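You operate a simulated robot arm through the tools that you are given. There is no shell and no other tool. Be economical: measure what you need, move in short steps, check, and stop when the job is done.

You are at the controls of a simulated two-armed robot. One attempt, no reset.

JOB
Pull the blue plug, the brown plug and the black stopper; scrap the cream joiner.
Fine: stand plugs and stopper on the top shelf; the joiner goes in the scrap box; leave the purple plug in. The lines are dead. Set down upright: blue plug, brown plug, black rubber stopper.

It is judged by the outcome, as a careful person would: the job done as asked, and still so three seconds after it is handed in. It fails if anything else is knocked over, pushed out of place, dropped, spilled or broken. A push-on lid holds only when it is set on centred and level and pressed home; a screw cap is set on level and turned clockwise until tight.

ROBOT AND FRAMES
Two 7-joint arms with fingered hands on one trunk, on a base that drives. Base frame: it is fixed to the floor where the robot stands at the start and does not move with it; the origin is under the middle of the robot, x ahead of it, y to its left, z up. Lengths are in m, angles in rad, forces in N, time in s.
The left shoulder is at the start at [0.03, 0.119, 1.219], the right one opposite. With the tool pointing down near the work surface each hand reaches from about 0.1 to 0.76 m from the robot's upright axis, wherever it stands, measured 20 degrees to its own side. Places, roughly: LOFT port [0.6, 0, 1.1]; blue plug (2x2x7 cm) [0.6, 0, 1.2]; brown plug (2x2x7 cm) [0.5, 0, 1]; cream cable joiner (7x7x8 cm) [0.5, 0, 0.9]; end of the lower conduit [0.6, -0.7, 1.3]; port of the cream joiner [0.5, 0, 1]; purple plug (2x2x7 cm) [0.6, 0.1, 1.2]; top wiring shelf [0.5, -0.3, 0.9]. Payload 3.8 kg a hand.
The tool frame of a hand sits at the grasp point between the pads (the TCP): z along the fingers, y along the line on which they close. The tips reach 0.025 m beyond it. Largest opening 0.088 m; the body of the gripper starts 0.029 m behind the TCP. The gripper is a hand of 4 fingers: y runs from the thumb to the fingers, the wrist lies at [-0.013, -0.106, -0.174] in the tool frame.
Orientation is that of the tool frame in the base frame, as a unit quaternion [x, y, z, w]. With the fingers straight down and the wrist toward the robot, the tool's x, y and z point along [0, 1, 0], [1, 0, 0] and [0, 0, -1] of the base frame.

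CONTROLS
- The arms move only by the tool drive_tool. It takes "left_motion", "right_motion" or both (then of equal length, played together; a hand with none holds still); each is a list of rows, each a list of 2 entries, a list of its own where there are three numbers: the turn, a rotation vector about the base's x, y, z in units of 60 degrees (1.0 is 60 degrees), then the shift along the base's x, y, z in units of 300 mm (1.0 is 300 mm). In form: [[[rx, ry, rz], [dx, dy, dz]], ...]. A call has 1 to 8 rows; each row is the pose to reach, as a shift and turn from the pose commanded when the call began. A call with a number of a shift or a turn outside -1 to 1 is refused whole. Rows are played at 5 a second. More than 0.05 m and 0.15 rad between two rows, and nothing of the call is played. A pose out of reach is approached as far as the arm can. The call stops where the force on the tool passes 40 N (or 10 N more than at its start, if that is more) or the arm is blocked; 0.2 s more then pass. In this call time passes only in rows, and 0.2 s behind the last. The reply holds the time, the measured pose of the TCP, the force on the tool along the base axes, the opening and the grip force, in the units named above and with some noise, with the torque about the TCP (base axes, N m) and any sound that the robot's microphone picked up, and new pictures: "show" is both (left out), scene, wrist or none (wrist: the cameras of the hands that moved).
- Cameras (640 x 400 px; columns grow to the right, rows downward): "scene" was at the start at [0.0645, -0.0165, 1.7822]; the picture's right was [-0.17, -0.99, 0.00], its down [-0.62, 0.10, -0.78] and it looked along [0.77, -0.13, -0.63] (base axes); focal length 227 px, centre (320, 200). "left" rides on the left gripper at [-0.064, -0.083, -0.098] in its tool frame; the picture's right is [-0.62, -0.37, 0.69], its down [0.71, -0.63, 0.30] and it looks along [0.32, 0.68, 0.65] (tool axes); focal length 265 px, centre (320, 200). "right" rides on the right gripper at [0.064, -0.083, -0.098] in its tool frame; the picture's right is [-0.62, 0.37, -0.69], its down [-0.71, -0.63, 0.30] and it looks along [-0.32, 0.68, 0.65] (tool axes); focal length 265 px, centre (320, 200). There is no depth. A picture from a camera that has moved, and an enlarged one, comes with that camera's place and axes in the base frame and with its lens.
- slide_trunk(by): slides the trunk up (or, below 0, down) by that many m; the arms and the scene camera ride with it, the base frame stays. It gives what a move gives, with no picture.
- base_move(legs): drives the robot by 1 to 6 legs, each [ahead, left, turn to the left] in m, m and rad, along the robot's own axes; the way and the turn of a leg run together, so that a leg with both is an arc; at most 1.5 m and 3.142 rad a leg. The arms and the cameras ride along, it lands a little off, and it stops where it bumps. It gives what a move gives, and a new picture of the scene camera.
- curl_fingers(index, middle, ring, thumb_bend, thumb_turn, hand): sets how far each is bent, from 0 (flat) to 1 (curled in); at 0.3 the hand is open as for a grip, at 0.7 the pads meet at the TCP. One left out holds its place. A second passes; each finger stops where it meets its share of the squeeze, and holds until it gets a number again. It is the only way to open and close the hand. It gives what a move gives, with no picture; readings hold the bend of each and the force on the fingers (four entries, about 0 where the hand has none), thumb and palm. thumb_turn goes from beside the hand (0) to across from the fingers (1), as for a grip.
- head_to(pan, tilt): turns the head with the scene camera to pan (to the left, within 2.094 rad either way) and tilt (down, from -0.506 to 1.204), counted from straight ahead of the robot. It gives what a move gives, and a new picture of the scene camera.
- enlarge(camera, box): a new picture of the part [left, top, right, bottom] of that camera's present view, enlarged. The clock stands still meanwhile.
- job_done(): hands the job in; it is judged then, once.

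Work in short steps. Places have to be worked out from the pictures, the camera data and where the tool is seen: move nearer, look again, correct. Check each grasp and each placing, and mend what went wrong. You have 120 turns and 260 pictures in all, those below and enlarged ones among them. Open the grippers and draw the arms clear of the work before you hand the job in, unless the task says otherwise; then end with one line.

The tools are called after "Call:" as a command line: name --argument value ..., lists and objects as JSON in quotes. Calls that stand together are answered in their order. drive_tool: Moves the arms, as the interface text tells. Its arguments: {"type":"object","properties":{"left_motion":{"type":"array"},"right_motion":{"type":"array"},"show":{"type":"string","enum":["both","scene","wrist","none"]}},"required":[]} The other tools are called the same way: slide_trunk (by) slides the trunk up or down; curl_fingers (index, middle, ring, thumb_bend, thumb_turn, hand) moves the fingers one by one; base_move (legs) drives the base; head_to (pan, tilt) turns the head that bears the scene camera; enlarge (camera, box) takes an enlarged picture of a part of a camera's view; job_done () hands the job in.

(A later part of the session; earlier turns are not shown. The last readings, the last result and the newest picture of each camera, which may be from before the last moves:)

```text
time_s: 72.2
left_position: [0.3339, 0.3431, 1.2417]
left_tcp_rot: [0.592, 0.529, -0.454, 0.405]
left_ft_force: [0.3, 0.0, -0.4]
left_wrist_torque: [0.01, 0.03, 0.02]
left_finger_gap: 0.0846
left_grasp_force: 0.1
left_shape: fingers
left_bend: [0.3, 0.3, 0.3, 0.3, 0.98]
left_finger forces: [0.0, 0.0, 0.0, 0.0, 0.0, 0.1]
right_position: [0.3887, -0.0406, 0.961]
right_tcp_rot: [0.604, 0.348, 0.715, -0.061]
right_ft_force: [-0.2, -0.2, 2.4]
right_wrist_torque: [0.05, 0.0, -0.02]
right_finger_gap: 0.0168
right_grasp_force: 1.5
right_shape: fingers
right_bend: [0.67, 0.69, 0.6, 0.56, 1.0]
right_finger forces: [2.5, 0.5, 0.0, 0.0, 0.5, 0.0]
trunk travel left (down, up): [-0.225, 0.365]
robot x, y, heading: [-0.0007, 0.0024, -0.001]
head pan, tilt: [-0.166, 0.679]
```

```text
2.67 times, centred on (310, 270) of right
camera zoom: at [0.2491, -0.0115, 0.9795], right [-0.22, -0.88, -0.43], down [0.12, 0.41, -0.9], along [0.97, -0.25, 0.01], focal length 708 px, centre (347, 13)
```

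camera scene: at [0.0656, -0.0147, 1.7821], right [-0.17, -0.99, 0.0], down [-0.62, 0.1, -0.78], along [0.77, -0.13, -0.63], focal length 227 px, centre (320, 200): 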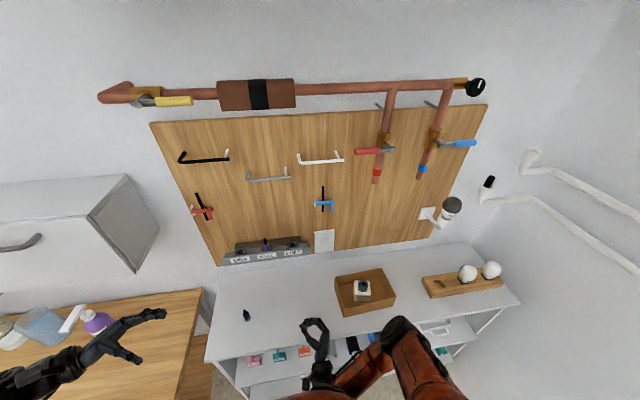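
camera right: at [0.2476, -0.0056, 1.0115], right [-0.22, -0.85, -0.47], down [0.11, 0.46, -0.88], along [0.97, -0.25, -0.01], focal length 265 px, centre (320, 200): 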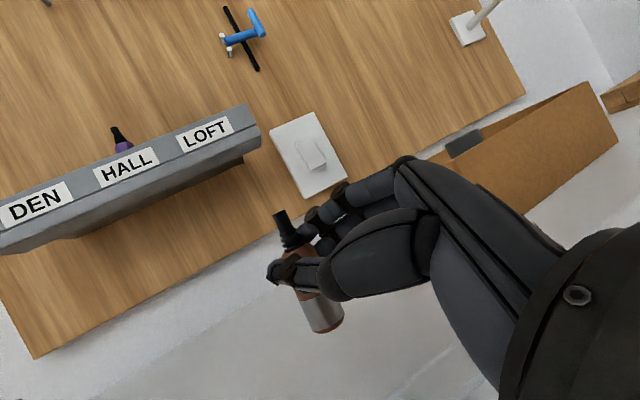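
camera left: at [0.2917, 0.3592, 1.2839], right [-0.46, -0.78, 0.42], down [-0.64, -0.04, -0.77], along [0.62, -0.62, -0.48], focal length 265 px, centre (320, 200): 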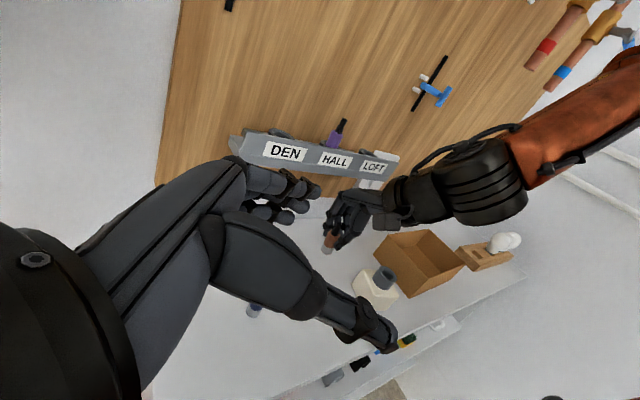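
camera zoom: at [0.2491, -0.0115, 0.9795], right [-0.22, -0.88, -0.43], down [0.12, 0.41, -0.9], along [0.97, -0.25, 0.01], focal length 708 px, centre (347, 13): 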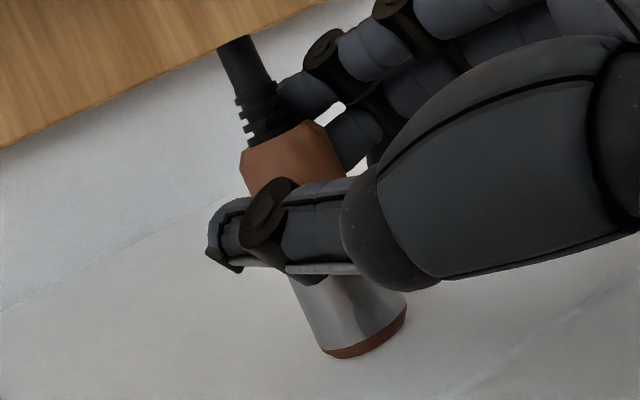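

Call:
curl_fingers --hand "right" --index 0.64 --middle 0.64 --ring 0.55 --thumb_bend 0.54

Call:
enlarge --camera "right" --box '[250, 195, 370, 345]'

```text
time_s: 73.2
left_position: [0.3336, 0.3424, 1.2412]
left_tcp_rot: [0.592, 0.528, -0.454, 0.406]
left_ft_force: [-0.1, 0.4, -0.6]
left_wrist_torque: [0.07, -0.01, 0.0]
left_finger_gap: 0.0845
left_grasp_force: 0.1
left_shape: fingers
left_bend: [0.3, 0.3, 0.3, 0.3, 0.98]
left_finger forces: [0.0, 0.0, 0.1, 0.0, 0.1, 0.1]
right_position: [0.3893, -0.0409, 0.9603]
right_tcp_rot: [0.604, 0.348, 0.715, -0.06]
right_ft_force: [-1.4, 1.0, 0.7]
right_wrist_torque: [-0.02, 0.0, -0.01]
right_finger_gap: 0.0215
right_grasp_force: 0.1
right_shape: fingers
right_bend: [0.64, 0.64, 0.55, 0.54, 1.0]
right_finger forces: [0.0, 0.1, 0.1, 0.0, 0.0, 0.0]
trunk travel left (down, up): [-0.225, 0.365]
robot x, y, heading: [0.003, -0.0023, -0.001]
head pan, tilt: [-0.166, 0.679]
```

```text
2.67 times, centred on (310, 270) of right
camera zoom: at [0.2492, -0.0115, 0.9793], right [-0.22, -0.88, -0.42], down [0.12, 0.41, -0.91], along [0.97, -0.25, 0.01], focal length 708 px, centre (347, 13)
```

zoom: 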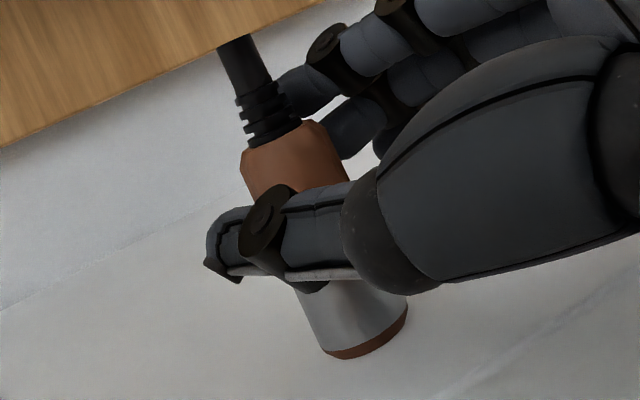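

It's standing on its own with zero finger force. I'm opening the hand wide.

Call:
curl_fingers --hand "right" --index 0.4 --middle 0.4 --ring 0.4 --thumb_bend 0.35

Call:
enlarge --camera "right" --box '[200, 170, 400, 345]'

Call:
enlarge --camera "scene" --box '[270, 265, 370, 345]'

```text
time_s: 74.2
left_position: [0.3337, 0.3425, 1.2406]
left_tcp_rot: [0.592, 0.529, -0.454, 0.405]
left_ft_force: [0.1, 0.3, 0.4]
left_wrist_torque: [0.04, -0.04, 0.01]
left_finger_gap: 0.0846
left_grasp_force: 0.1
left_shape: fingers
left_bend: [0.3, 0.3, 0.3, 0.3, 0.98]
left_finger forces: [0.0, 0.0, 0.1, 0.0, 0.0, 0.1]
right_position: [0.3887, -0.0404, 0.9603]
right_tcp_rot: [0.604, 0.348, 0.715, -0.061]
right_ft_force: [0.0, -0.2, 0.2]
right_wrist_torque: [0.0, -0.02, 0.0]
right_finger_gap: 0.0684
right_grasp_force: 0.0
right_shape: fingers
right_bend: [0.4, 0.4, 0.4, 0.35, 0.98]
right_finger forces: [0.0, 0.0, 0.0, 0.0, 0.0, 0.0]
trunk travel left (down, up): [-0.225, 0.365]
robot x, y, heading: [0.0031, 0.0017, 0.0]
head pan, tilt: [-0.166, 0.679]
```

```text
2.29 times, centred on (300, 258) of right
camera zoom: at [0.2491, -0.0115, 0.9792], right [-0.22, -0.88, -0.42], down [0.12, 0.41, -0.91], along [0.97, -0.25, 0.01], focal length 607 px, centre (366, 69)
```

zoom: 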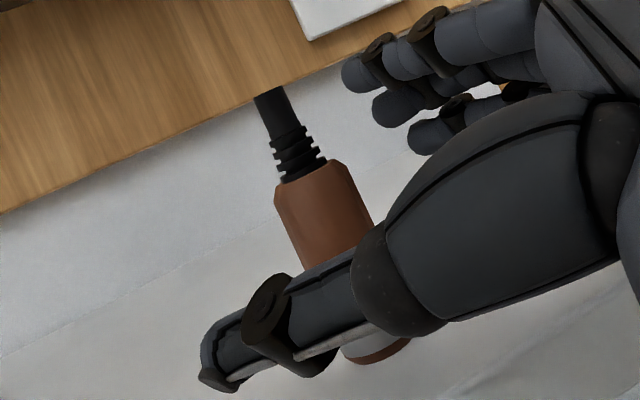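

```text
5.00 times, centred on (320, 305) of scene
camera zoom: at [0.0645, -0.0162, 1.6322], right [-0.17, -0.99, 0.0], down [-0.62, 0.1, -0.78], along [0.77, -0.13, -0.63], focal length 1135 px, centre (320, -325)
```

zoom: 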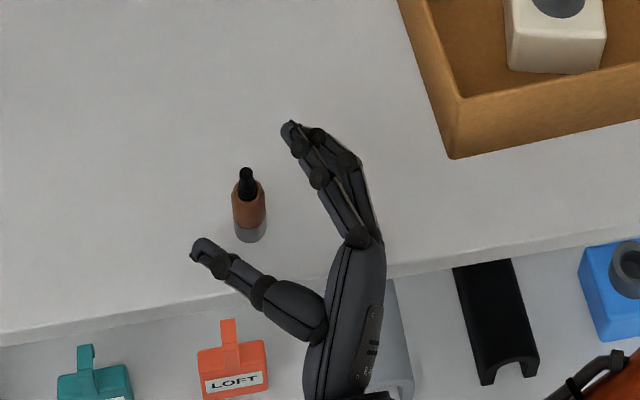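

Brown is upright and free. I'm withdrawing the right hand back along the fingers and then up.

Call:
drive_tool --right_motion '[[[0, 0, 0], [-0.06, -0.04, 0]], [[0, 0, 0], [-0.14, -0.1, 0]], [[0, 0, 0], [-0.22, -0.17, 0.02]], [[0, 0, 0], [-0.25, -0.25, 0.12]], [[0, 0, 0], [-0.25, -0.32, 0.26]], [[0, 0, 0], [-0.22, -0.38, 0.4]]]' --show "scene"

```text
time_s: 75.5
left_position: [0.3355, 0.3424, 1.2406]
left_tcp_rot: [0.592, 0.528, -0.454, 0.405]
left_ft_force: [-0.2, 0.0, -0.1]
left_wrist_torque: [0.05, 0.0, 0.02]
left_finger_gap: 0.0844
left_grasp_force: 0.0
left_shape: fingers
left_bend: [0.3, 0.3, 0.3, 0.3, 0.98]
left_finger forces: [0.1, 0.0, 0.0, 0.0, 0.0, 0.0]
right_position: [0.334, -0.1569, 1.0575]
right_tcp_rot: [0.606, 0.349, 0.712, -0.064]
right_ft_force: [0.5, 0.6, 0.2]
right_wrist_torque: [-0.03, 0.02, -0.01]
right_finger_gap: 0.0688
right_grasp_force: 0.0
right_shape: fingers
right_bend: [0.4, 0.4, 0.4, 0.35, 0.98]
right_finger forces: [0.0, 0.0, 0.0, 0.1, 0.0, 0.0]
right hand out of reach, approached as far as the arm can: row 6
trunk travel left (down, up): [-0.225, 0.365]
robot x, y, heading: [0.0003, -0.0018, 0.005]
head pan, tilt: [-0.166, 0.679]
camera scene: at [0.0652, -0.0165, 1.6321], right [-0.17, -0.99, 0.0], down [-0.62, 0.1, -0.78], along [0.77, -0.13, -0.63], focal length 227 px, centre (320, 200)
```

scene: 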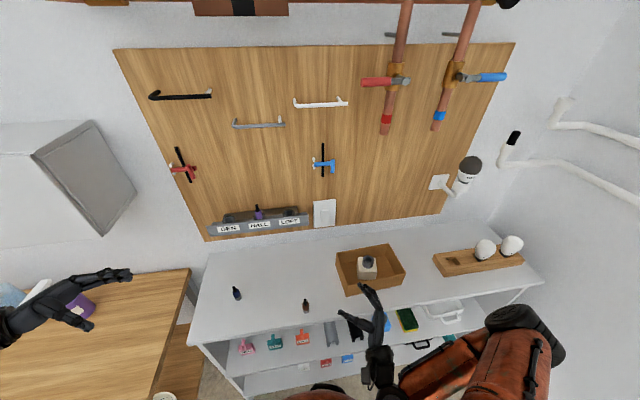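

Blue and brown both stand. Now the stopper: I'll zoom in on the conduit end from this lower camera.

Call:
enlarge --camera "scene" --box '[430, 80, 610, 200]'

Call:
enlarge --camera "scene" --box '[490, 120, 540, 170]'

```text
3.33 times, centred on (520, 140) of scene
camera zoom: at [0.0652, -0.0165, 1.6321], right [-0.17, -0.99, 0.0], down [-0.62, 0.1, -0.78], along [0.77, -0.13, -0.63], focal length 756 px, centre (-347, 400)
```

zoom: 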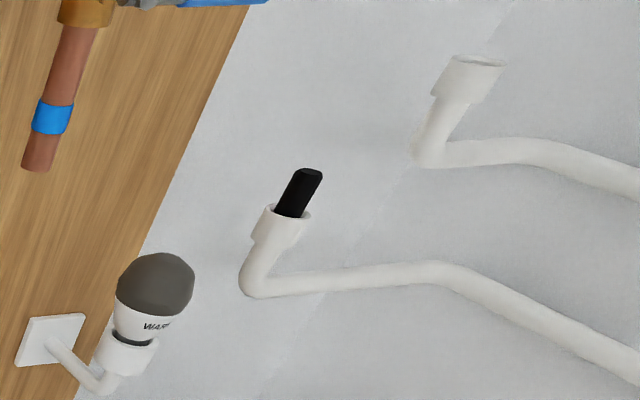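

```text
8.00 times, centred on (515, 145) of scene
camera zoom: at [0.0652, -0.0165, 1.6321], right [-0.17, -0.99, 0.0], down [-0.62, 0.1, -0.78], along [0.77, -0.13, -0.63], focal length 1816 px, centre (-1240, 640)
```

zoom: 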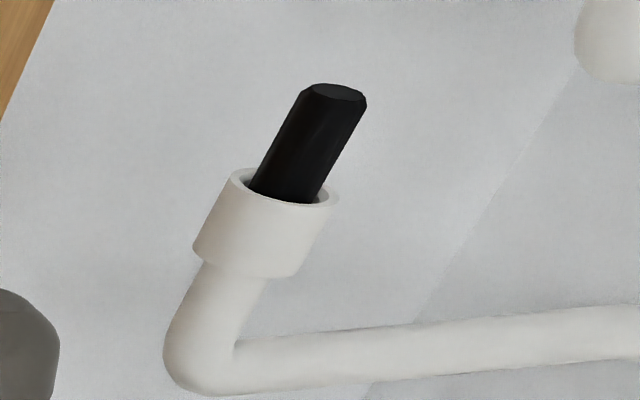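

The stopper top is at about (0.59, −0.675, 1.376) and the conduit rim at about 1.34, which is beyond reach from here. I'm raising the right hand and turning it back to pointing down before driving.

Call:
drive_tool --right_motion '[[[-0.09, 0.075, 0.03], [0, -0.03, 0.12]], [[-0.18, 0.15, 0.06], [0, -0.06, 0.24]], [[-0.27, 0.226, 0.09], [0, -0.1, 0.36]], [[-0.363, 0.302, 0.12], [0, -0.14, 0.48]], [[-0.454, 0.378, 0.15], [0, -0.18, 0.6]], [[-0.545, 0.454, 0.18], [0, -0.22, 0.7]], [[-0.635, 0.53, 0.21], [0, -0.25, 0.8]], [[-0.726, 0.605, 0.24], [0, -0.28, 0.9]]]' --show "none"

Call:
drive_tool --right_motion '[[[-0.09, 0.075, 0.03], [0, 0, 0]], [[-0.18, 0.15, 0.06], [0, 0, 0]], [[-0.27, 0.226, 0.09], [0, 0, 0]], [[-0.363, 0.302, 0.12], [0, 0, 0]], [[-0.454, 0.379, 0.15], [0, 0, 0]]]' --show "scene"

```text
time_s: 77.3
left_position: [0.3337, 0.3428, 1.242]
left_tcp_rot: [0.592, 0.528, -0.455, 0.406]
left_ft_force: [0.6, 0.3, -0.3]
left_wrist_torque: [0.04, -0.02, -0.01]
left_finger_gap: 0.0841
left_grasp_force: 0.0
left_shape: fingers
left_bend: [0.3, 0.3, 0.3, 0.3, 0.98]
left_finger forces: [0.1, 0.0, 0.0, 0.0, 0.0, 0.0]
right_position: [0.3322, -0.239, 1.33]
right_tcp_rot: [0.726, 0.616, 0.304, -0.026]
right_ft_force: [-0.2, 0.4, 0.1]
right_wrist_torque: [0.02, 0.03, 0.0]
right_finger_gap: 0.069
right_grasp_force: 0.1
right_shape: fingers
right_bend: [0.4, 0.4, 0.4, 0.35, 0.98]
right_finger forces: [0.0, 0.0, 0.1, 0.1, 0.1, 0.1]
right hand out of reach, approached as far as the arm can: row 1, 2, 3, 4, 5, 6, 7
trunk travel left (down, up): [-0.225, 0.365]
robot x, y, heading: [-0.0005, 0.0021, -0.001]
head pan, tilt: [-0.166, 0.679]
```

```text
time_s: 78.8
left_position: [0.3336, 0.3423, 1.242]
left_tcp_rot: [0.592, 0.528, -0.455, 0.405]
left_ft_force: [0.7, 0.4, -0.6]
left_wrist_torque: [-0.01, 0.01, 0.04]
left_finger_gap: 0.0843
left_grasp_force: 0.1
left_shape: fingers
left_bend: [0.3, 0.3, 0.3, 0.3, 0.98]
left_finger forces: [0.0, 0.1, 0.0, 0.1, 0.1, 0.0]
right_position: [0.3356, -0.2102, 1.3297]
right_tcp_rot: [0.662, 0.749, 0.033, -0.02]
right_ft_force: [-1.3, 0.2, -0.4]
right_wrist_torque: [0.01, -0.01, 0.01]
right_finger_gap: 0.0688
right_grasp_force: 0.0
right_shape: fingers
right_bend: [0.4, 0.4, 0.4, 0.35, 0.98]
right_finger forces: [0.0, 0.0, 0.1, 0.1, 0.1, 0.0]
trunk travel left (down, up): [-0.225, 0.365]
robot x, y, heading: [-0.0004, 0.0004, 0.001]
head pan, tilt: [-0.166, 0.679]
stopped in row 5 (right hand): the arm was blocked; the commanded pose is now the measured one
camera scene: at [0.0641, -0.0165, 1.6322], right [-0.17, -0.99, 0.0], down [-0.62, 0.1, -0.78], along [0.77, -0.13, -0.63], focal length 227 px, centre (320, 200)
```

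scene: 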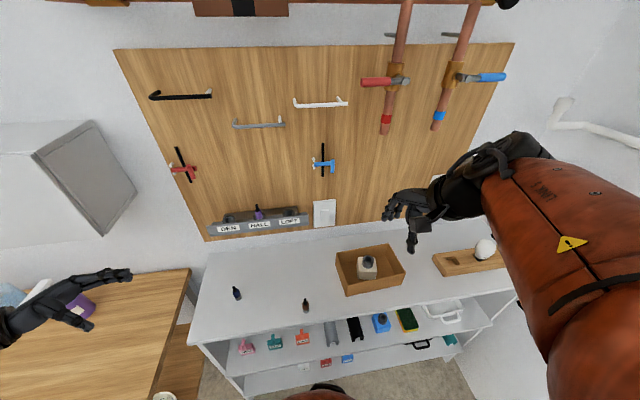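

That's nearly pointing down. I'm raising the trunk again and turning the head to the right before driving sideways.

Call:
slide_trunk --by 0.15

Call:
head_to --pan -0.75 --tilt 0.5

```text
time_s: 80.5
left_position: [0.3345, 0.343, 1.3913]
left_tcp_rot: [0.592, 0.528, -0.455, 0.406]
left_ft_force: [0.1, -0.5, 0.9]
left_wrist_torque: [0.0, -0.01, 0.03]
left_finger_gap: 0.0842
left_grasp_force: 0.0
left_shape: fingers
left_bend: [0.3, 0.3, 0.3, 0.3, 0.98]
left_finger forces: [0.0, 0.0, 0.1, 0.0, 0.0, 0.1]
right_position: [0.3369, -0.2109, 1.4784]
right_tcp_rot: [0.661, 0.749, 0.032, -0.019]
right_ft_force: [-0.1, 0.0, 0.3]
right_wrist_torque: [-0.02, -0.02, 0.02]
right_finger_gap: 0.069
right_grasp_force: 0.0
right_shape: fingers
right_bend: [0.4, 0.4, 0.4, 0.35, 0.98]
right_finger forces: [0.0, 0.1, 0.1, 0.0, 0.0, 0.1]
trunk travel left (down, up): [-0.375, 0.215]
robot x, y, heading: [0.0015, 0.0021, 0.002]
head pan, tilt: [-0.166, 0.679]
```

```text
time_s: 81.5
left_position: [0.335, 0.3432, 1.3925]
left_tcp_rot: [0.592, 0.528, -0.454, 0.406]
left_ft_force: [0.2, 0.2, 0.5]
left_wrist_torque: [0.0, 0.0, 0.0]
left_finger_gap: 0.0845
left_grasp_force: 0.0
left_shape: fingers
left_bend: [0.3, 0.3, 0.3, 0.3, 0.98]
left_finger forces: [0.0, 0.0, 0.0, 0.1, 0.0, 0.0]
right_position: [0.3364, -0.2093, 1.4797]
right_tcp_rot: [0.663, 0.748, 0.032, -0.019]
right_ft_force: [-0.2, -0.4, 0.5]
right_wrist_torque: [0.0, 0.02, 0.0]
right_finger_gap: 0.0686
right_grasp_force: 0.0
right_shape: fingers
right_bend: [0.4, 0.4, 0.4, 0.35, 0.98]
right_finger forces: [0.1, 0.0, 0.0, 0.0, 0.0, 0.1]
trunk travel left (down, up): [-0.375, 0.215]
robot x, y, heading: [0.0011, 0.0004, 0.001]
head pan, tilt: [-0.75, 0.499]
camera scene: at [0.0464, -0.064, 1.7981], right [-0.68, -0.73, 0.0], down [-0.35, 0.33, -0.88], along [0.64, -0.6, -0.48], focal length 227 px, centre (320, 200)
```

scene: 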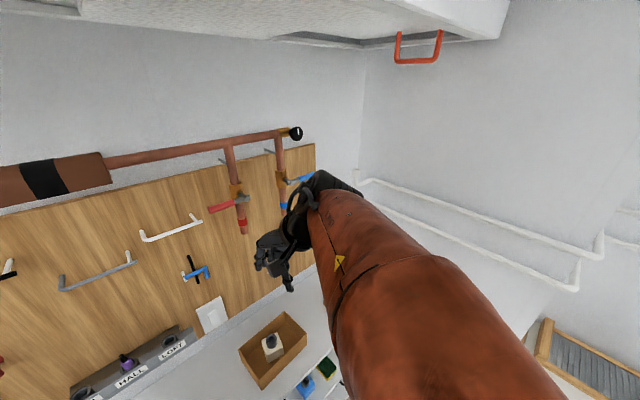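

The wall looks far enough away, so I'm driving 0.25 m to the right.

Call:
base_move --legs '[[0, -0.25, 0]]'

```text
time_s: 83.3
left_position: [0.3344, 0.093, 1.3925]
left_tcp_rot: [0.591, 0.529, -0.454, 0.405]
left_ft_force: [-0.2, -0.2, -1.0]
left_wrist_torque: [0.01, 0.0, 0.05]
left_finger_gap: 0.0844
left_grasp_force: 0.1
left_shape: fingers
left_bend: [0.3, 0.3, 0.3, 0.3, 0.98]
left_finger forces: [0.1, 0.0, 0.0, 0.0, 0.0, 0.1]
right_position: [0.3368, -0.4616, 1.4787]
right_tcp_rot: [0.661, 0.749, 0.032, -0.02]
right_ft_force: [-0.3, -0.6, 0.3]
right_wrist_torque: [-0.01, -0.01, 0.03]
right_finger_gap: 0.069
right_grasp_force: 0.0
right_shape: fingers
right_bend: [0.4, 0.4, 0.4, 0.35, 0.98]
right_finger forces: [0.0, 0.0, 0.1, 0.0, 0.0, 0.0]
trunk travel left (down, up): [-0.375, 0.215]
robot x, y, heading: [-0.0037, -0.2485, 0.0]
head pan, tilt: [-0.75, 0.499]
camera scene: at [0.0468, -0.3147, 1.7981], right [-0.68, -0.73, 0.0], down [-0.35, 0.33, -0.88], along [0.64, -0.6, -0.48], focal length 227 px, centre (320, 200)
```

scene: 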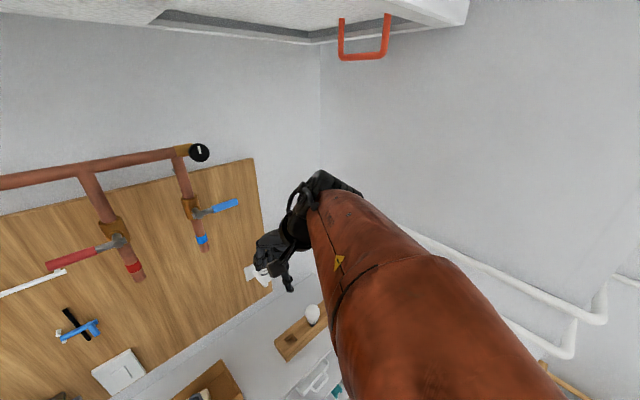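

The drive went cleanly. I'm moving the right hand up and across toward a spot above the stopper, with the fingers half closed.

Call:
curl_fingers --hand "right" --index 0.46 --middle 0.46 --ring 0.46 --thumb_bend 0.46 --thumb_turn 1

Call:
drive_tool --right_motion '[[[-0.02, 0, -0.03], [0.05, -0.14, 0.05]], [[-0.04, 0.005, -0.06], [0.1, -0.28, 0.07]], [[-0.06, 0.01, -0.09], [0.15, -0.42, 0.07]], [[-0.071, 0.012, -0.117], [0.2, -0.57, 0.07]], [[-0.071, 0.012, -0.117], [0.3, -0.68, 0.07]], [[-0.071, 0.012, -0.117], [0.43, -0.7, 0.07]]]' --show "both"

```text
time_s: 84.3
left_position: [0.3341, 0.0927, 1.3913]
left_tcp_rot: [0.591, 0.529, -0.454, 0.406]
left_ft_force: [-0.7, -0.4, 0.8]
left_wrist_torque: [-0.02, -0.02, -0.01]
left_finger_gap: 0.0844
left_grasp_force: 0.1
left_shape: fingers
left_bend: [0.3, 0.3, 0.3, 0.3, 0.98]
left_finger forces: [0.0, 0.0, 0.0, 0.0, 0.1, 0.0]
right_position: [0.3363, -0.4615, 1.4788]
right_tcp_rot: [0.661, 0.749, 0.032, -0.019]
right_ft_force: [-0.5, 0.3, -1.0]
right_wrist_torque: [0.0, -0.03, -0.01]
right_finger_gap: 0.0505
right_grasp_force: 0.1
right_shape: fingers
right_bend: [0.46, 0.46, 0.46, 0.46, 0.99]
right_finger forces: [0.0, 0.0, 0.0, 0.0, 0.0, 0.0]
trunk travel left (down, up): [-0.375, 0.215]
robot x, y, heading: [0.0021, -0.2495, -0.0]
head pan, tilt: [-0.75, 0.499]
```

```text
time_s: 85.7
left_position: [0.3352, 0.0935, 1.3915]
left_tcp_rot: [0.591, 0.528, -0.454, 0.406]
left_ft_force: [-0.9, -0.5, -0.1]
left_wrist_torque: [0.03, -0.01, 0.0]
left_finger_gap: 0.0846
left_grasp_force: 0.0
left_shape: fingers
left_bend: [0.3, 0.3, 0.3, 0.3, 0.98]
left_finger forces: [0.0, 0.0, 0.0, 0.1, 0.0, 0.0]
right_position: [0.4474, -0.6667, 1.5]
right_tcp_rot: [0.706, 0.708, 0.0, 0.003]
right_ft_force: [0.4, -0.5, 0.0]
right_wrist_torque: [0.03, -0.02, 0.01]
right_finger_gap: 0.0509
right_grasp_force: 0.2
right_shape: fingers
right_bend: [0.46, 0.46, 0.46, 0.46, 0.99]
right_finger forces: [0.1, 0.1, 0.1, 0.0, 0.0, 0.1]
right hand out of reach, approached as far as the arm can: row 6
trunk travel left (down, up): [-0.375, 0.215]
robot x, y, heading: [-0.001, -0.2521, 0.003]
head pan, tilt: [-0.75, 0.499]
camera scene: at [0.048, -0.3135, 1.7981], right [-0.68, -0.73, 0.0], down [-0.35, 0.32, -0.88], along [0.64, -0.6, -0.48], focal length 227 px, centre (320, 200)
camera right: at [0.3638, -0.6004, 1.597], right [0.37, -0.62, 0.7], down [-0.63, -0.72, -0.31], along [0.69, -0.32, -0.65], focal length 265 px, centre (320, 200)
```

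scene: 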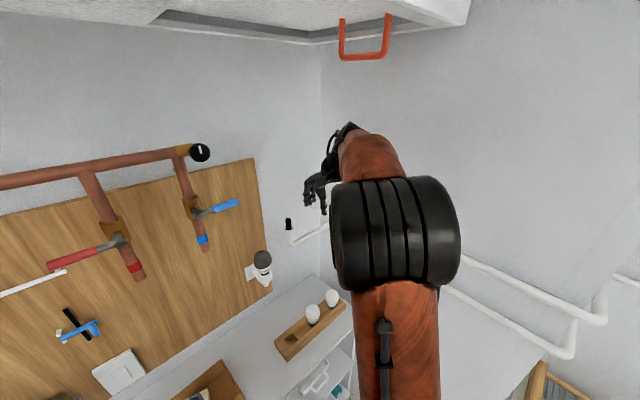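
right: 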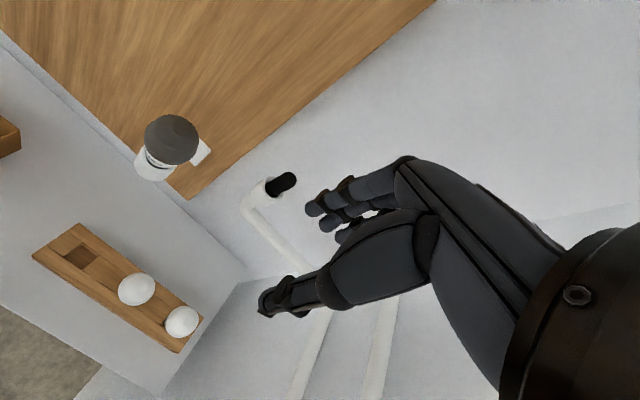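

The arm ran out of reach. I'm drawing the hand back a bit and driving another 0.16 m to the right.

Call:
drive_tool --right_motion '[[[0, 0, 0], [-0.1, 0.1, 0]], [[0, 0, 0], [-0.2, 0.2, 0]], [[0, 0, 0], [-0.25, 0.34, 0]], [[0, 0, 0], [-0.25, 0.5, 0]]]' --show "none"

Call:
base_move --legs '[[0, -0.16, 0]]'

```text
time_s: 86.7
left_position: [0.3329, 0.0948, 1.3904]
left_tcp_rot: [0.591, 0.529, -0.454, 0.406]
left_ft_force: [-0.6, -0.2, -0.5]
left_wrist_torque: [-0.01, 0.03, 0.0]
left_finger_gap: 0.0841
left_grasp_force: 0.1
left_shape: fingers
left_bend: [0.3, 0.3, 0.3, 0.3, 0.98]
left_finger forces: [0.0, 0.1, 0.0, 0.0, 0.0, 0.0]
right_position: [0.3722, -0.5159, 1.5015]
right_tcp_rot: [0.706, 0.708, 0.001, 0.004]
right_ft_force: [0.4, 0.4, -0.1]
right_wrist_torque: [-0.01, 0.04, 0.01]
right_finger_gap: 0.0508
right_grasp_force: 0.1
right_shape: fingers
right_bend: [0.46, 0.46, 0.46, 0.46, 0.99]
right_finger forces: [0.0, 0.1, 0.0, 0.1, 0.0, 0.1]
trunk travel left (down, up): [-0.375, 0.215]
robot x, y, heading: [-0.0011, -0.2499, 0.003]
head pan, tilt: [-0.75, 0.499]
```

```text
time_s: 88.1
left_position: [0.3336, -0.0673, 1.3913]
left_tcp_rot: [0.59, 0.53, -0.454, 0.407]
left_ft_force: [0.1, 0.7, -0.5]
left_wrist_torque: [0.01, -0.03, 0.02]
left_finger_gap: 0.0844
left_grasp_force: 0.1
left_shape: fingers
left_bend: [0.3, 0.3, 0.3, 0.3, 0.98]
left_finger forces: [0.1, 0.0, 0.0, 0.1, 0.0, 0.1]
right_position: [0.372, -0.6787, 1.501]
right_tcp_rot: [0.706, 0.709, 0.001, 0.002]
right_ft_force: [0.2, 0.0, 0.2]
right_wrist_torque: [0.01, 0.0, 0.02]
right_finger_gap: 0.0506
right_grasp_force: 0.1
right_shape: fingers
right_bend: [0.46, 0.46, 0.46, 0.46, 0.99]
right_finger forces: [0.1, 0.1, 0.1, 0.0, 0.1, 0.1]
trunk travel left (down, up): [-0.375, 0.215]
robot x, y, heading: [0.0006, -0.4149, 0.003]
head pan, tilt: [-0.75, 0.499]
camera scene: at [0.0474, -0.4757, 1.7981], right [-0.68, -0.73, 0.0], down [-0.35, 0.32, -0.88], along [0.64, -0.6, -0.48], focal length 227 px, centre (320, 200)
```

scene: 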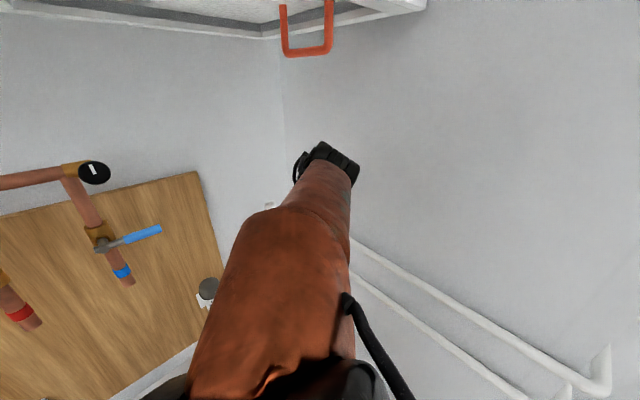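

Now I'm reaching forward toward the stopper at z ≈ 1.47.

Call:
drive_tool --right_motion '[[[0, 0, 0], [0.14, 0.005, -0.05]], [[0, 0, 0], [0.28, 0.01, -0.1]], [[0, 0, 0], [0.42, 0.015, -0.1]], [[0, 0, 0], [0.52, 0.015, -0.1]]]' --show "wrist"

Call:
enlarge --camera "right" --box '[150, 150, 350, 310]'

```text
time_s: 89.1
left_position: [0.3367, -0.0686, 1.3908]
left_tcp_rot: [0.59, 0.529, -0.455, 0.406]
left_ft_force: [0.3, -0.3, -0.2]
left_wrist_torque: [0.02, -0.02, 0.01]
left_finger_gap: 0.0843
left_grasp_force: 0.1
left_shape: fingers
left_bend: [0.3, 0.3, 0.3, 0.3, 0.98]
left_finger forces: [0.1, 0.1, 0.0, 0.0, 0.0, 0.0]
right_position: [0.5283, -0.6716, 1.4694]
right_tcp_rot: [0.706, 0.709, 0.001, 0.001]
right_ft_force: [0.3, 0.1, 0.5]
right_wrist_torque: [-0.01, 0.05, -0.04]
right_finger_gap: 0.0509
right_grasp_force: 0.1
right_shape: fingers
right_bend: [0.46, 0.46, 0.46, 0.46, 0.99]
right_finger forces: [0.0, 0.0, 0.0, 0.1, 0.0, 0.0]
trunk travel left (down, up): [-0.375, 0.215]
robot x, y, heading: [0.0005, -0.4084, 0.003]
head pan, tilt: [-0.75, 0.499]
camera right: at [0.4449, -0.6056, 1.5655], right [0.37, -0.62, 0.7], down [-0.63, -0.72, -0.31], along [0.69, -0.32, -0.65], focal length 265 px, centre (320, 200)
```

right: 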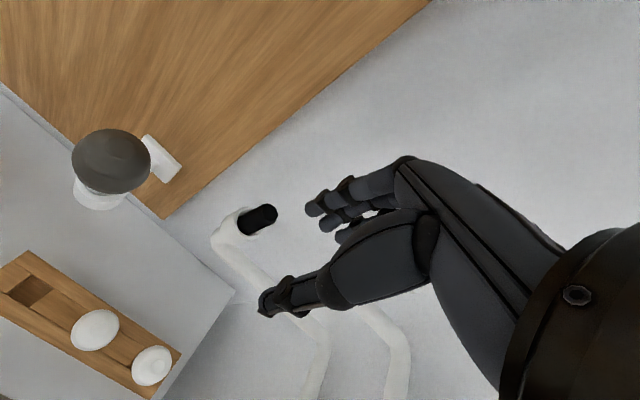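

```text
2.50 times, centred on (250, 230) of right
camera zoom: at [0.4449, -0.6056, 1.5655], right [0.37, -0.62, 0.7], down [-0.63, -0.72, -0.31], along [0.69, -0.32, -0.65], focal length 664 px, centre (495, 125)
```

zoom: 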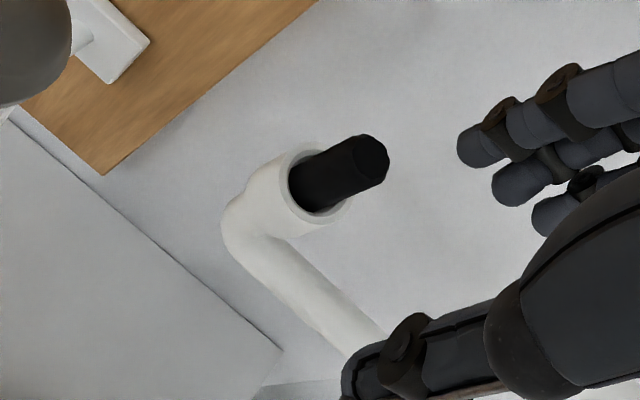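

The refined fix on the stopper top is about (0.581, −0.662, 1.381), with the rim at 1.345. I'm centring above it.

Call:
drive_tool --right_motion '[[[0, 0, 0], [0.09, 0.02, 0]], [[0, 0, 0], [0.176, 0.032, 0]], [[0, 0, 0], [0.176, 0.032, -0.08]]]' --show "wrist"

Call:
enlarge --camera "right" --box '[180, 170, 380, 330]'

```text
time_s: 89.9
left_position: [0.3324, -0.0688, 1.3908]
left_tcp_rot: [0.59, 0.53, -0.453, 0.406]
left_ft_force: [-1.0, -0.5, -0.1]
left_wrist_torque: [-0.03, 0.0, 0.03]
left_finger_gap: 0.0844
left_grasp_force: 0.1
left_shape: fingers
left_bend: [0.3, 0.3, 0.3, 0.3, 0.98]
left_finger forces: [0.0, 0.1, 0.0, 0.1, 0.1, 0.1]
right_position: [0.5618, -0.6645, 1.4694]
right_tcp_rot: [0.705, 0.709, 0.002, 0.004]
right_ft_force: [-0.8, -0.1, 0.0]
right_wrist_torque: [0.03, -0.01, 0.01]
right_finger_gap: 0.0506
right_grasp_force: 0.1
right_shape: fingers
right_bend: [0.46, 0.46, 0.46, 0.46, 0.99]
right_finger forces: [0.0, 0.0, 0.0, 0.0, 0.0, 0.0]
right hand out of reach, approached as far as the arm can: row 2, 3
trunk travel left (down, up): [-0.375, 0.215]
robot x, y, heading: [0.0002, -0.4137, 0.001]
head pan, tilt: [-0.75, 0.499]
camera right: at [0.4775, -0.5991, 1.5664], right [0.37, -0.62, 0.7], down [-0.62, -0.72, -0.31], along [0.69, -0.32, -0.65], focal length 265 px, centre (320, 200)
```

right: 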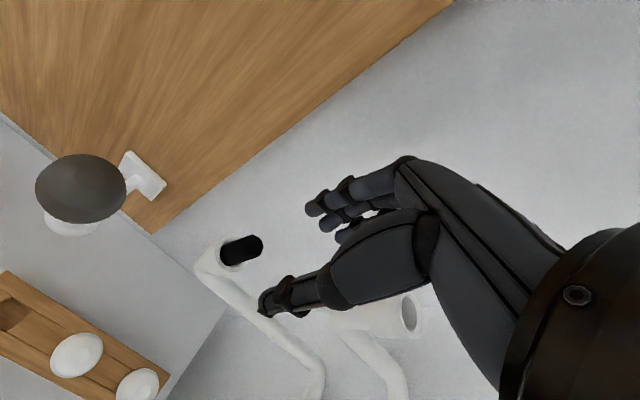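

```text
2.50 times, centred on (280, 250) of right
camera zoom: at [0.4775, -0.5991, 1.5664], right [0.37, -0.62, 0.7], down [-0.62, -0.72, -0.31], along [0.69, -0.32, -0.65], focal length 664 px, centre (420, 75)
```

zoom: 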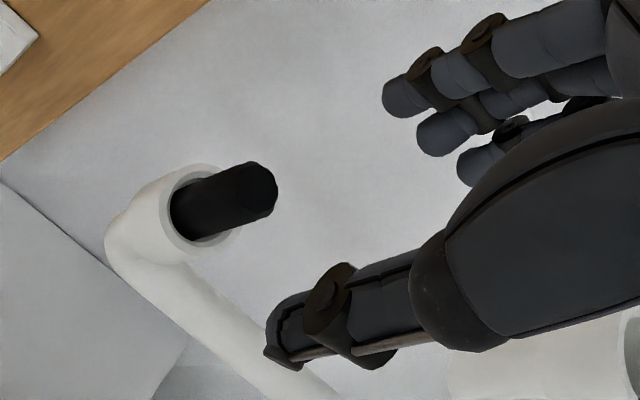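

It's just short of reach at this height. Raising the trunk 0.1 m should help.

Call:
slide_trunk --by 0.1

Call:
drive_tool --right_motion '[[[0, 0, 0], [0.03, 0.005, -0.12]], [[0, 0, 0], [0.06, 0.008, -0.26]], [[0, 0, 0], [0.064, 0.008, -0.4]], [[0, 0, 0], [0.064, 0.008, -0.45]]]' --show "wrist"

Call:
enlarge --camera "right" --box '[180, 170, 380, 330]'

```text
time_s: 91.3
left_position: [0.3336, -0.0689, 1.4922]
left_tcp_rot: [0.591, 0.53, -0.453, 0.406]
left_ft_force: [-0.3, -0.4, 0.1]
left_wrist_torque: [0.0, 0.0, -0.02]
left_finger_gap: 0.0848
left_grasp_force: 0.0
left_shape: fingers
left_bend: [0.3, 0.3, 0.3, 0.3, 0.98]
left_finger forces: [0.0, 0.0, 0.0, 0.0, 0.1, 0.0]
right_position: [0.563, -0.6642, 1.5701]
right_tcp_rot: [0.706, 0.709, 0.002, 0.003]
right_ft_force: [-0.8, 0.1, 0.2]
right_wrist_torque: [0.0, 0.01, 0.06]
right_finger_gap: 0.0507
right_grasp_force: 0.0
right_shape: fingers
right_bend: [0.46, 0.46, 0.46, 0.46, 0.99]
right_finger forces: [0.1, 0.0, 0.0, 0.0, 0.0, 0.1]
trunk travel left (down, up): [-0.475, 0.115]
robot x, y, heading: [-0.0006, -0.4137, -0.0]
head pan, tilt: [-0.75, 0.499]
```

```text
time_s: 92.3
left_position: [0.332, -0.0696, 1.4919]
left_tcp_rot: [0.591, 0.529, -0.452, 0.407]
left_ft_force: [0.0, 0.1, 0.5]
left_wrist_torque: [0.01, -0.01, -0.02]
left_finger_gap: 0.0846
left_grasp_force: 0.0
left_shape: fingers
left_bend: [0.3, 0.3, 0.3, 0.3, 0.98]
left_finger forces: [0.0, 0.0, 0.0, 0.0, 0.0, 0.0]
right_position: [0.5405, -0.6318, 1.4419]
right_tcp_rot: [0.706, 0.708, 0.004, 0.004]
right_ft_force: [-0.1, -0.5, -1.0]
right_wrist_torque: [0.0, -0.06, 0.01]
right_finger_gap: 0.0505
right_grasp_force: 0.1
right_shape: fingers
right_bend: [0.46, 0.46, 0.46, 0.46, 1.0]
right_finger forces: [0.0, 0.1, 0.1, 0.0, 0.0, 0.0]
right hand out of reach, approached as far as the arm can: row 1, 2, 3, 4
trunk travel left (down, up): [-0.475, 0.115]
robot x, y, heading: [-0.0001, -0.4133, 0.001]
head pan, tilt: [-0.75, 0.499]
camera right: at [0.4565, -0.566, 1.5378], right [0.36, -0.62, 0.7], down [-0.62, -0.72, -0.31], along [0.69, -0.32, -0.65], focal length 265 px, centre (320, 200)
```

right: 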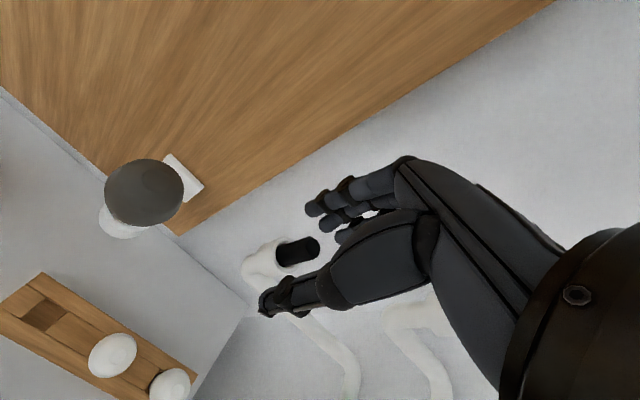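

```text
2.50 times, centred on (280, 250) of right
camera zoom: at [0.4565, -0.566, 1.5378], right [0.36, -0.62, 0.7], down [-0.62, -0.72, -0.31], along [0.69, -0.32, -0.65], focal length 664 px, centre (420, 75)
```

zoom: 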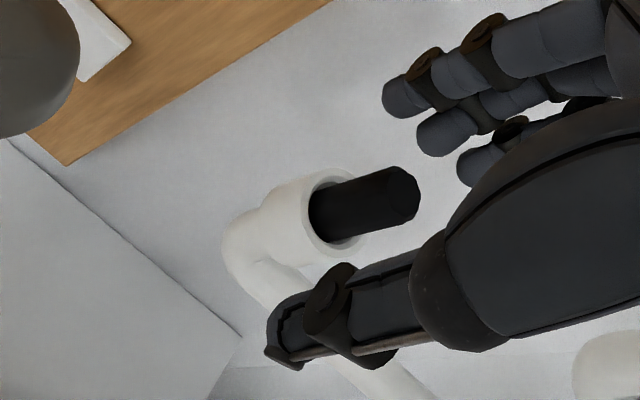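

It's a wrist limit: the target lies too far outboard of the shoulder. I'll retract the hand, then turn the robot about 23° to the right so the stopper is straight ahead.

Call:
drive_tool --right_motion '[[[0, 0, 0], [-0.05, 0.02, 0.13]], [[0, 0, 0], [-0.18, 0.06, 0.2]], [[0, 0, 0], [-0.32, 0.12, 0.24]], [[0, 0, 0], [-0.46, 0.18, 0.28]], [[0, 0, 0], [-0.58, 0.26, 0.3]]]' --show "none"

Call:
base_move --legs '[[0, 0, -0.4]]'

```text
time_s: 93.6
left_position: [0.3346, -0.0683, 1.4916]
left_tcp_rot: [0.591, 0.529, -0.454, 0.406]
left_ft_force: [-0.9, -0.2, 0.3]
left_wrist_torque: [0.01, -0.02, 0.04]
left_finger_gap: 0.0845
left_grasp_force: 0.1
left_shape: fingers
left_bend: [0.3, 0.3, 0.3, 0.3, 0.98]
left_finger forces: [0.0, 0.0, 0.0, 0.0, 0.0, 0.0]
right_position: [0.3761, -0.6081, 1.5092]
right_tcp_rot: [0.759, 0.65, -0.019, -0.023]
right_ft_force: [0.3, 0.2, 0.3]
right_wrist_torque: [0.0, -0.01, -0.02]
right_finger_gap: 0.0506
right_grasp_force: 0.0
right_shape: fingers
right_bend: [0.46, 0.46, 0.46, 0.46, 1.0]
right_finger forces: [0.0, 0.1, 0.1, 0.0, 0.0, 0.0]
trunk travel left (down, up): [-0.475, 0.115]
robot x, y, heading: [0.0034, -0.4134, 0.003]
head pan, tilt: [-0.75, 0.499]
stopped in row 5 (right hand): the arm was blocked; the commanded pose is now the measured one
```

```text
time_s: 95.2
left_position: [0.4427, -0.2262, 1.492]
left_tcp_rot: [0.684, 0.401, -0.526, 0.308]
left_ft_force: [0.3, -0.6, 0.3]
left_wrist_torque: [0.02, 0.03, 0.0]
left_finger_gap: 0.0843
left_grasp_force: 0.2
left_shape: fingers
left_bend: [0.3, 0.3, 0.3, 0.3, 0.98]
left_finger forces: [0.0, 0.0, 0.0, 0.0, 0.0, 0.0]
right_position: [0.2691, -0.7379, 1.51]
right_tcp_rot: [0.873, 0.487, -0.012, -0.027]
right_ft_force: [-0.3, -0.3, 0.3]
right_wrist_torque: [0.0, -0.01, -0.03]
right_finger_gap: 0.0504
right_grasp_force: 0.0
right_shape: fingers
right_bend: [0.46, 0.46, 0.46, 0.46, 1.0]
right_finger forces: [0.1, 0.0, 0.0, 0.1, 0.1, 0.0]
trunk travel left (down, up): [-0.475, 0.115]
robot x, y, heading: [-0.0008, -0.4135, -0.399]
head pan, tilt: [-0.75, 0.499]
camera scene: at [0.0196, -0.4897, 1.8981], right [-0.91, -0.41, 0.0], down [-0.2, 0.44, -0.88], along [0.36, -0.8, -0.48], focal length 227 px, centre (320, 200)
```

scene: 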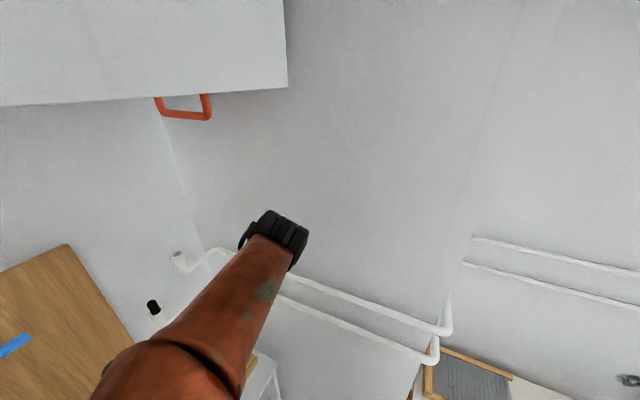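

The turn went cleanly. I'm facing the head forward and moving the hand out toward the stopper, still high.

Call:
drive_tool --right_motion '[[[-0.01, -0.01, 0.03], [0.13, 0.04, 0]], [[-0.02, -0.02, 0.06], [0.27, 0.07, 0]], [[-0.034, -0.045, 0.1], [0.41, 0.1, 0]], [[-0.034, -0.045, 0.14], [0.55, 0.14, 0]], [[-0.034, -0.045, 0.14], [0.69, 0.17, 0]], [[-0.034, -0.045, 0.14], [0.83, 0.2, 0]]]' --show "wrist"

Call:
head_to --pan -0.1 --tilt 0.5

```text
time_s: 96.6
left_position: [0.4443, -0.2261, 1.4913]
left_tcp_rot: [0.683, 0.402, -0.526, 0.308]
left_ft_force: [0.1, -0.2, -0.1]
left_wrist_torque: [0.03, -0.02, -0.01]
left_finger_gap: 0.0843
left_grasp_force: 0.1
left_shape: fingers
left_bend: [0.3, 0.3, 0.3, 0.3, 0.98]
left_finger forces: [0.0, 0.0, 0.0, 0.1, 0.0, 0.2]
right_position: [0.5209, -0.6782, 1.5061]
right_tcp_rot: [0.836, 0.549, -0.002, 0.0]
right_ft_force: [0.9, 0.8, -0.1]
right_wrist_torque: [-0.02, 0.0, -0.02]
right_finger_gap: 0.0505
right_grasp_force: 0.1
right_shape: fingers
right_bend: [0.46, 0.46, 0.46, 0.46, 1.0]
right_finger forces: [0.0, 0.1, 0.0, 0.0, 0.1, 0.0]
trunk travel left (down, up): [-0.475, 0.115]
robot x, y, heading: [0.0014, -0.4137, -0.4]
head pan, tilt: [-0.75, 0.499]
camera right: at [0.4708, -0.5846, 1.6036], right [0.1, -0.71, 0.69], down [-0.86, -0.41, -0.3], along [0.5, -0.57, -0.65], focal length 265 px, centre (320, 200)
```

right: 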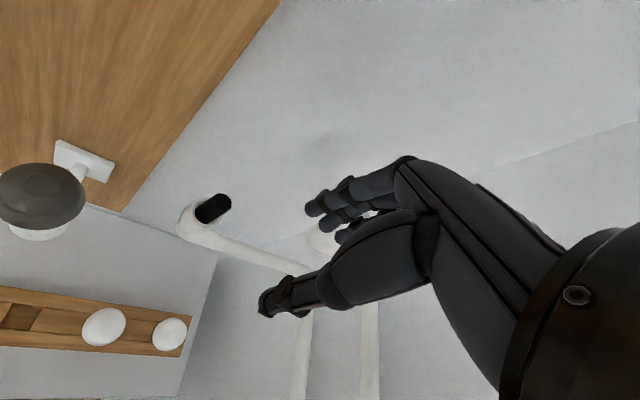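

```text
time_s: 97.6
left_position: [0.4428, -0.225, 1.4919]
left_tcp_rot: [0.684, 0.402, -0.525, 0.308]
left_ft_force: [0.8, 0.4, 0.3]
left_wrist_torque: [-0.03, -0.02, 0.02]
left_finger_gap: 0.0844
left_grasp_force: 0.1
left_shape: fingers
left_bend: [0.3, 0.3, 0.3, 0.3, 0.98]
left_finger forces: [0.1, 0.0, 0.0, 0.0, 0.1, 0.0]
right_position: [0.5196, -0.6788, 1.5077]
right_tcp_rot: [0.835, 0.55, -0.002, 0.001]
right_ft_force: [0.5, 0.5, 0.2]
right_wrist_torque: [-0.05, -0.02, -0.02]
right_finger_gap: 0.0506
right_grasp_force: 0.2
right_shape: fingers
right_bend: [0.46, 0.46, 0.46, 0.46, 1.0]
right_finger forces: [0.0, 0.1, 0.0, 0.0, 0.0, 0.0]
trunk travel left (down, up): [-0.475, 0.115]
robot x, y, heading: [0.0002, -0.4099, -0.397]
head pan, tilt: [-0.099, 0.499]
camera scene: at [0.0626, -0.4503, 1.8981], right [-0.48, -0.88, 0.0], down [-0.42, 0.23, -0.88], along [0.77, -0.42, -0.48], focal length 227 px, centre (320, 200)
```

scene: 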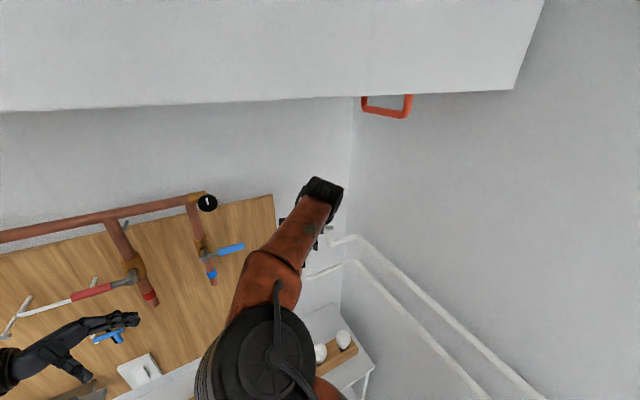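

The stopper fix is confirmed at (0.582, −0.662). I'm moving directly above it.

Call:
drive_tool --right_motion '[[[0, 0, 0], [0.1, 0.03, 0]], [[0, 0, 0], [0.205, 0.055, 0]], [[0, 0, 0], [0.205, 0.055, -0.12]], [[0, 0, 0], [0.205, 0.055, -0.24]]]' --show "wrist"

Call:
enlarge --camera "right" --box '[180, 160, 400, 330]'

```text
time_s: 98.6
left_position: [0.4421, -0.2255, 1.4909]
left_tcp_rot: [0.684, 0.401, -0.526, 0.309]
left_ft_force: [0.1, -0.1, -0.3]
left_wrist_torque: [0.01, 0.0, 0.04]
left_finger_gap: 0.0845
left_grasp_force: 0.1
left_shape: fingers
left_bend: [0.3, 0.3, 0.3, 0.3, 0.98]
left_finger forces: [0.1, 0.1, 0.1, 0.0, 0.0, 0.1]
right_position: [0.5806, -0.6612, 1.4365]
right_tcp_rot: [0.835, 0.55, -0.003, 0.001]
right_ft_force: [-0.7, 0.1, -0.1]
right_wrist_torque: [0.03, 0.01, -0.01]
right_finger_gap: 0.0506
right_grasp_force: 0.1
right_shape: fingers
right_bend: [0.46, 0.46, 0.46, 0.46, 1.0]
right_finger forces: [0.0, 0.0, 0.1, 0.1, 0.0, 0.0]
trunk travel left (down, up): [-0.475, 0.115]
robot x, y, heading: [-0.0017, -0.4106, -0.398]
head pan, tilt: [-0.099, 0.499]
camera right: at [0.5299, -0.5678, 1.5327], right [0.1, -0.71, 0.7], down [-0.86, -0.41, -0.3], along [0.5, -0.57, -0.65], focal length 265 px, centre (320, 200)
```

right: 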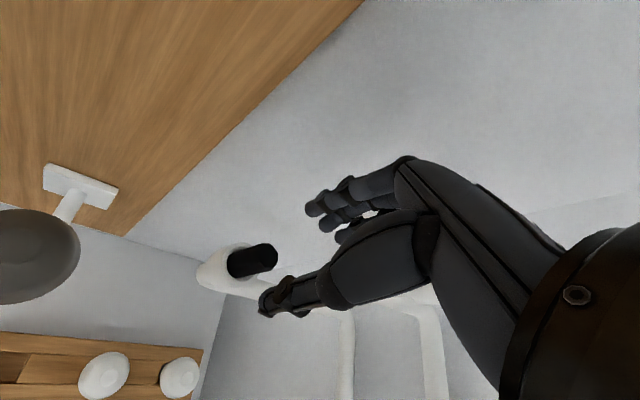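

```text
2.35 times, centred on (290, 245) of right
camera zoom: at [0.5299, -0.5678, 1.5327], right [0.1, -0.71, 0.7], down [-0.86, -0.41, -0.3], along [0.5, -0.57, -0.65], focal length 624 px, centre (391, 94)
```

zoom: 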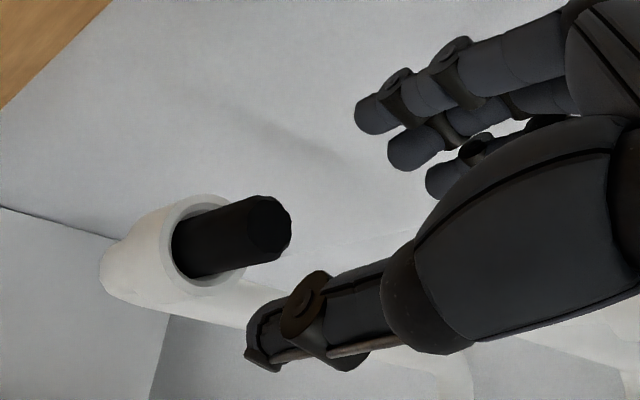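

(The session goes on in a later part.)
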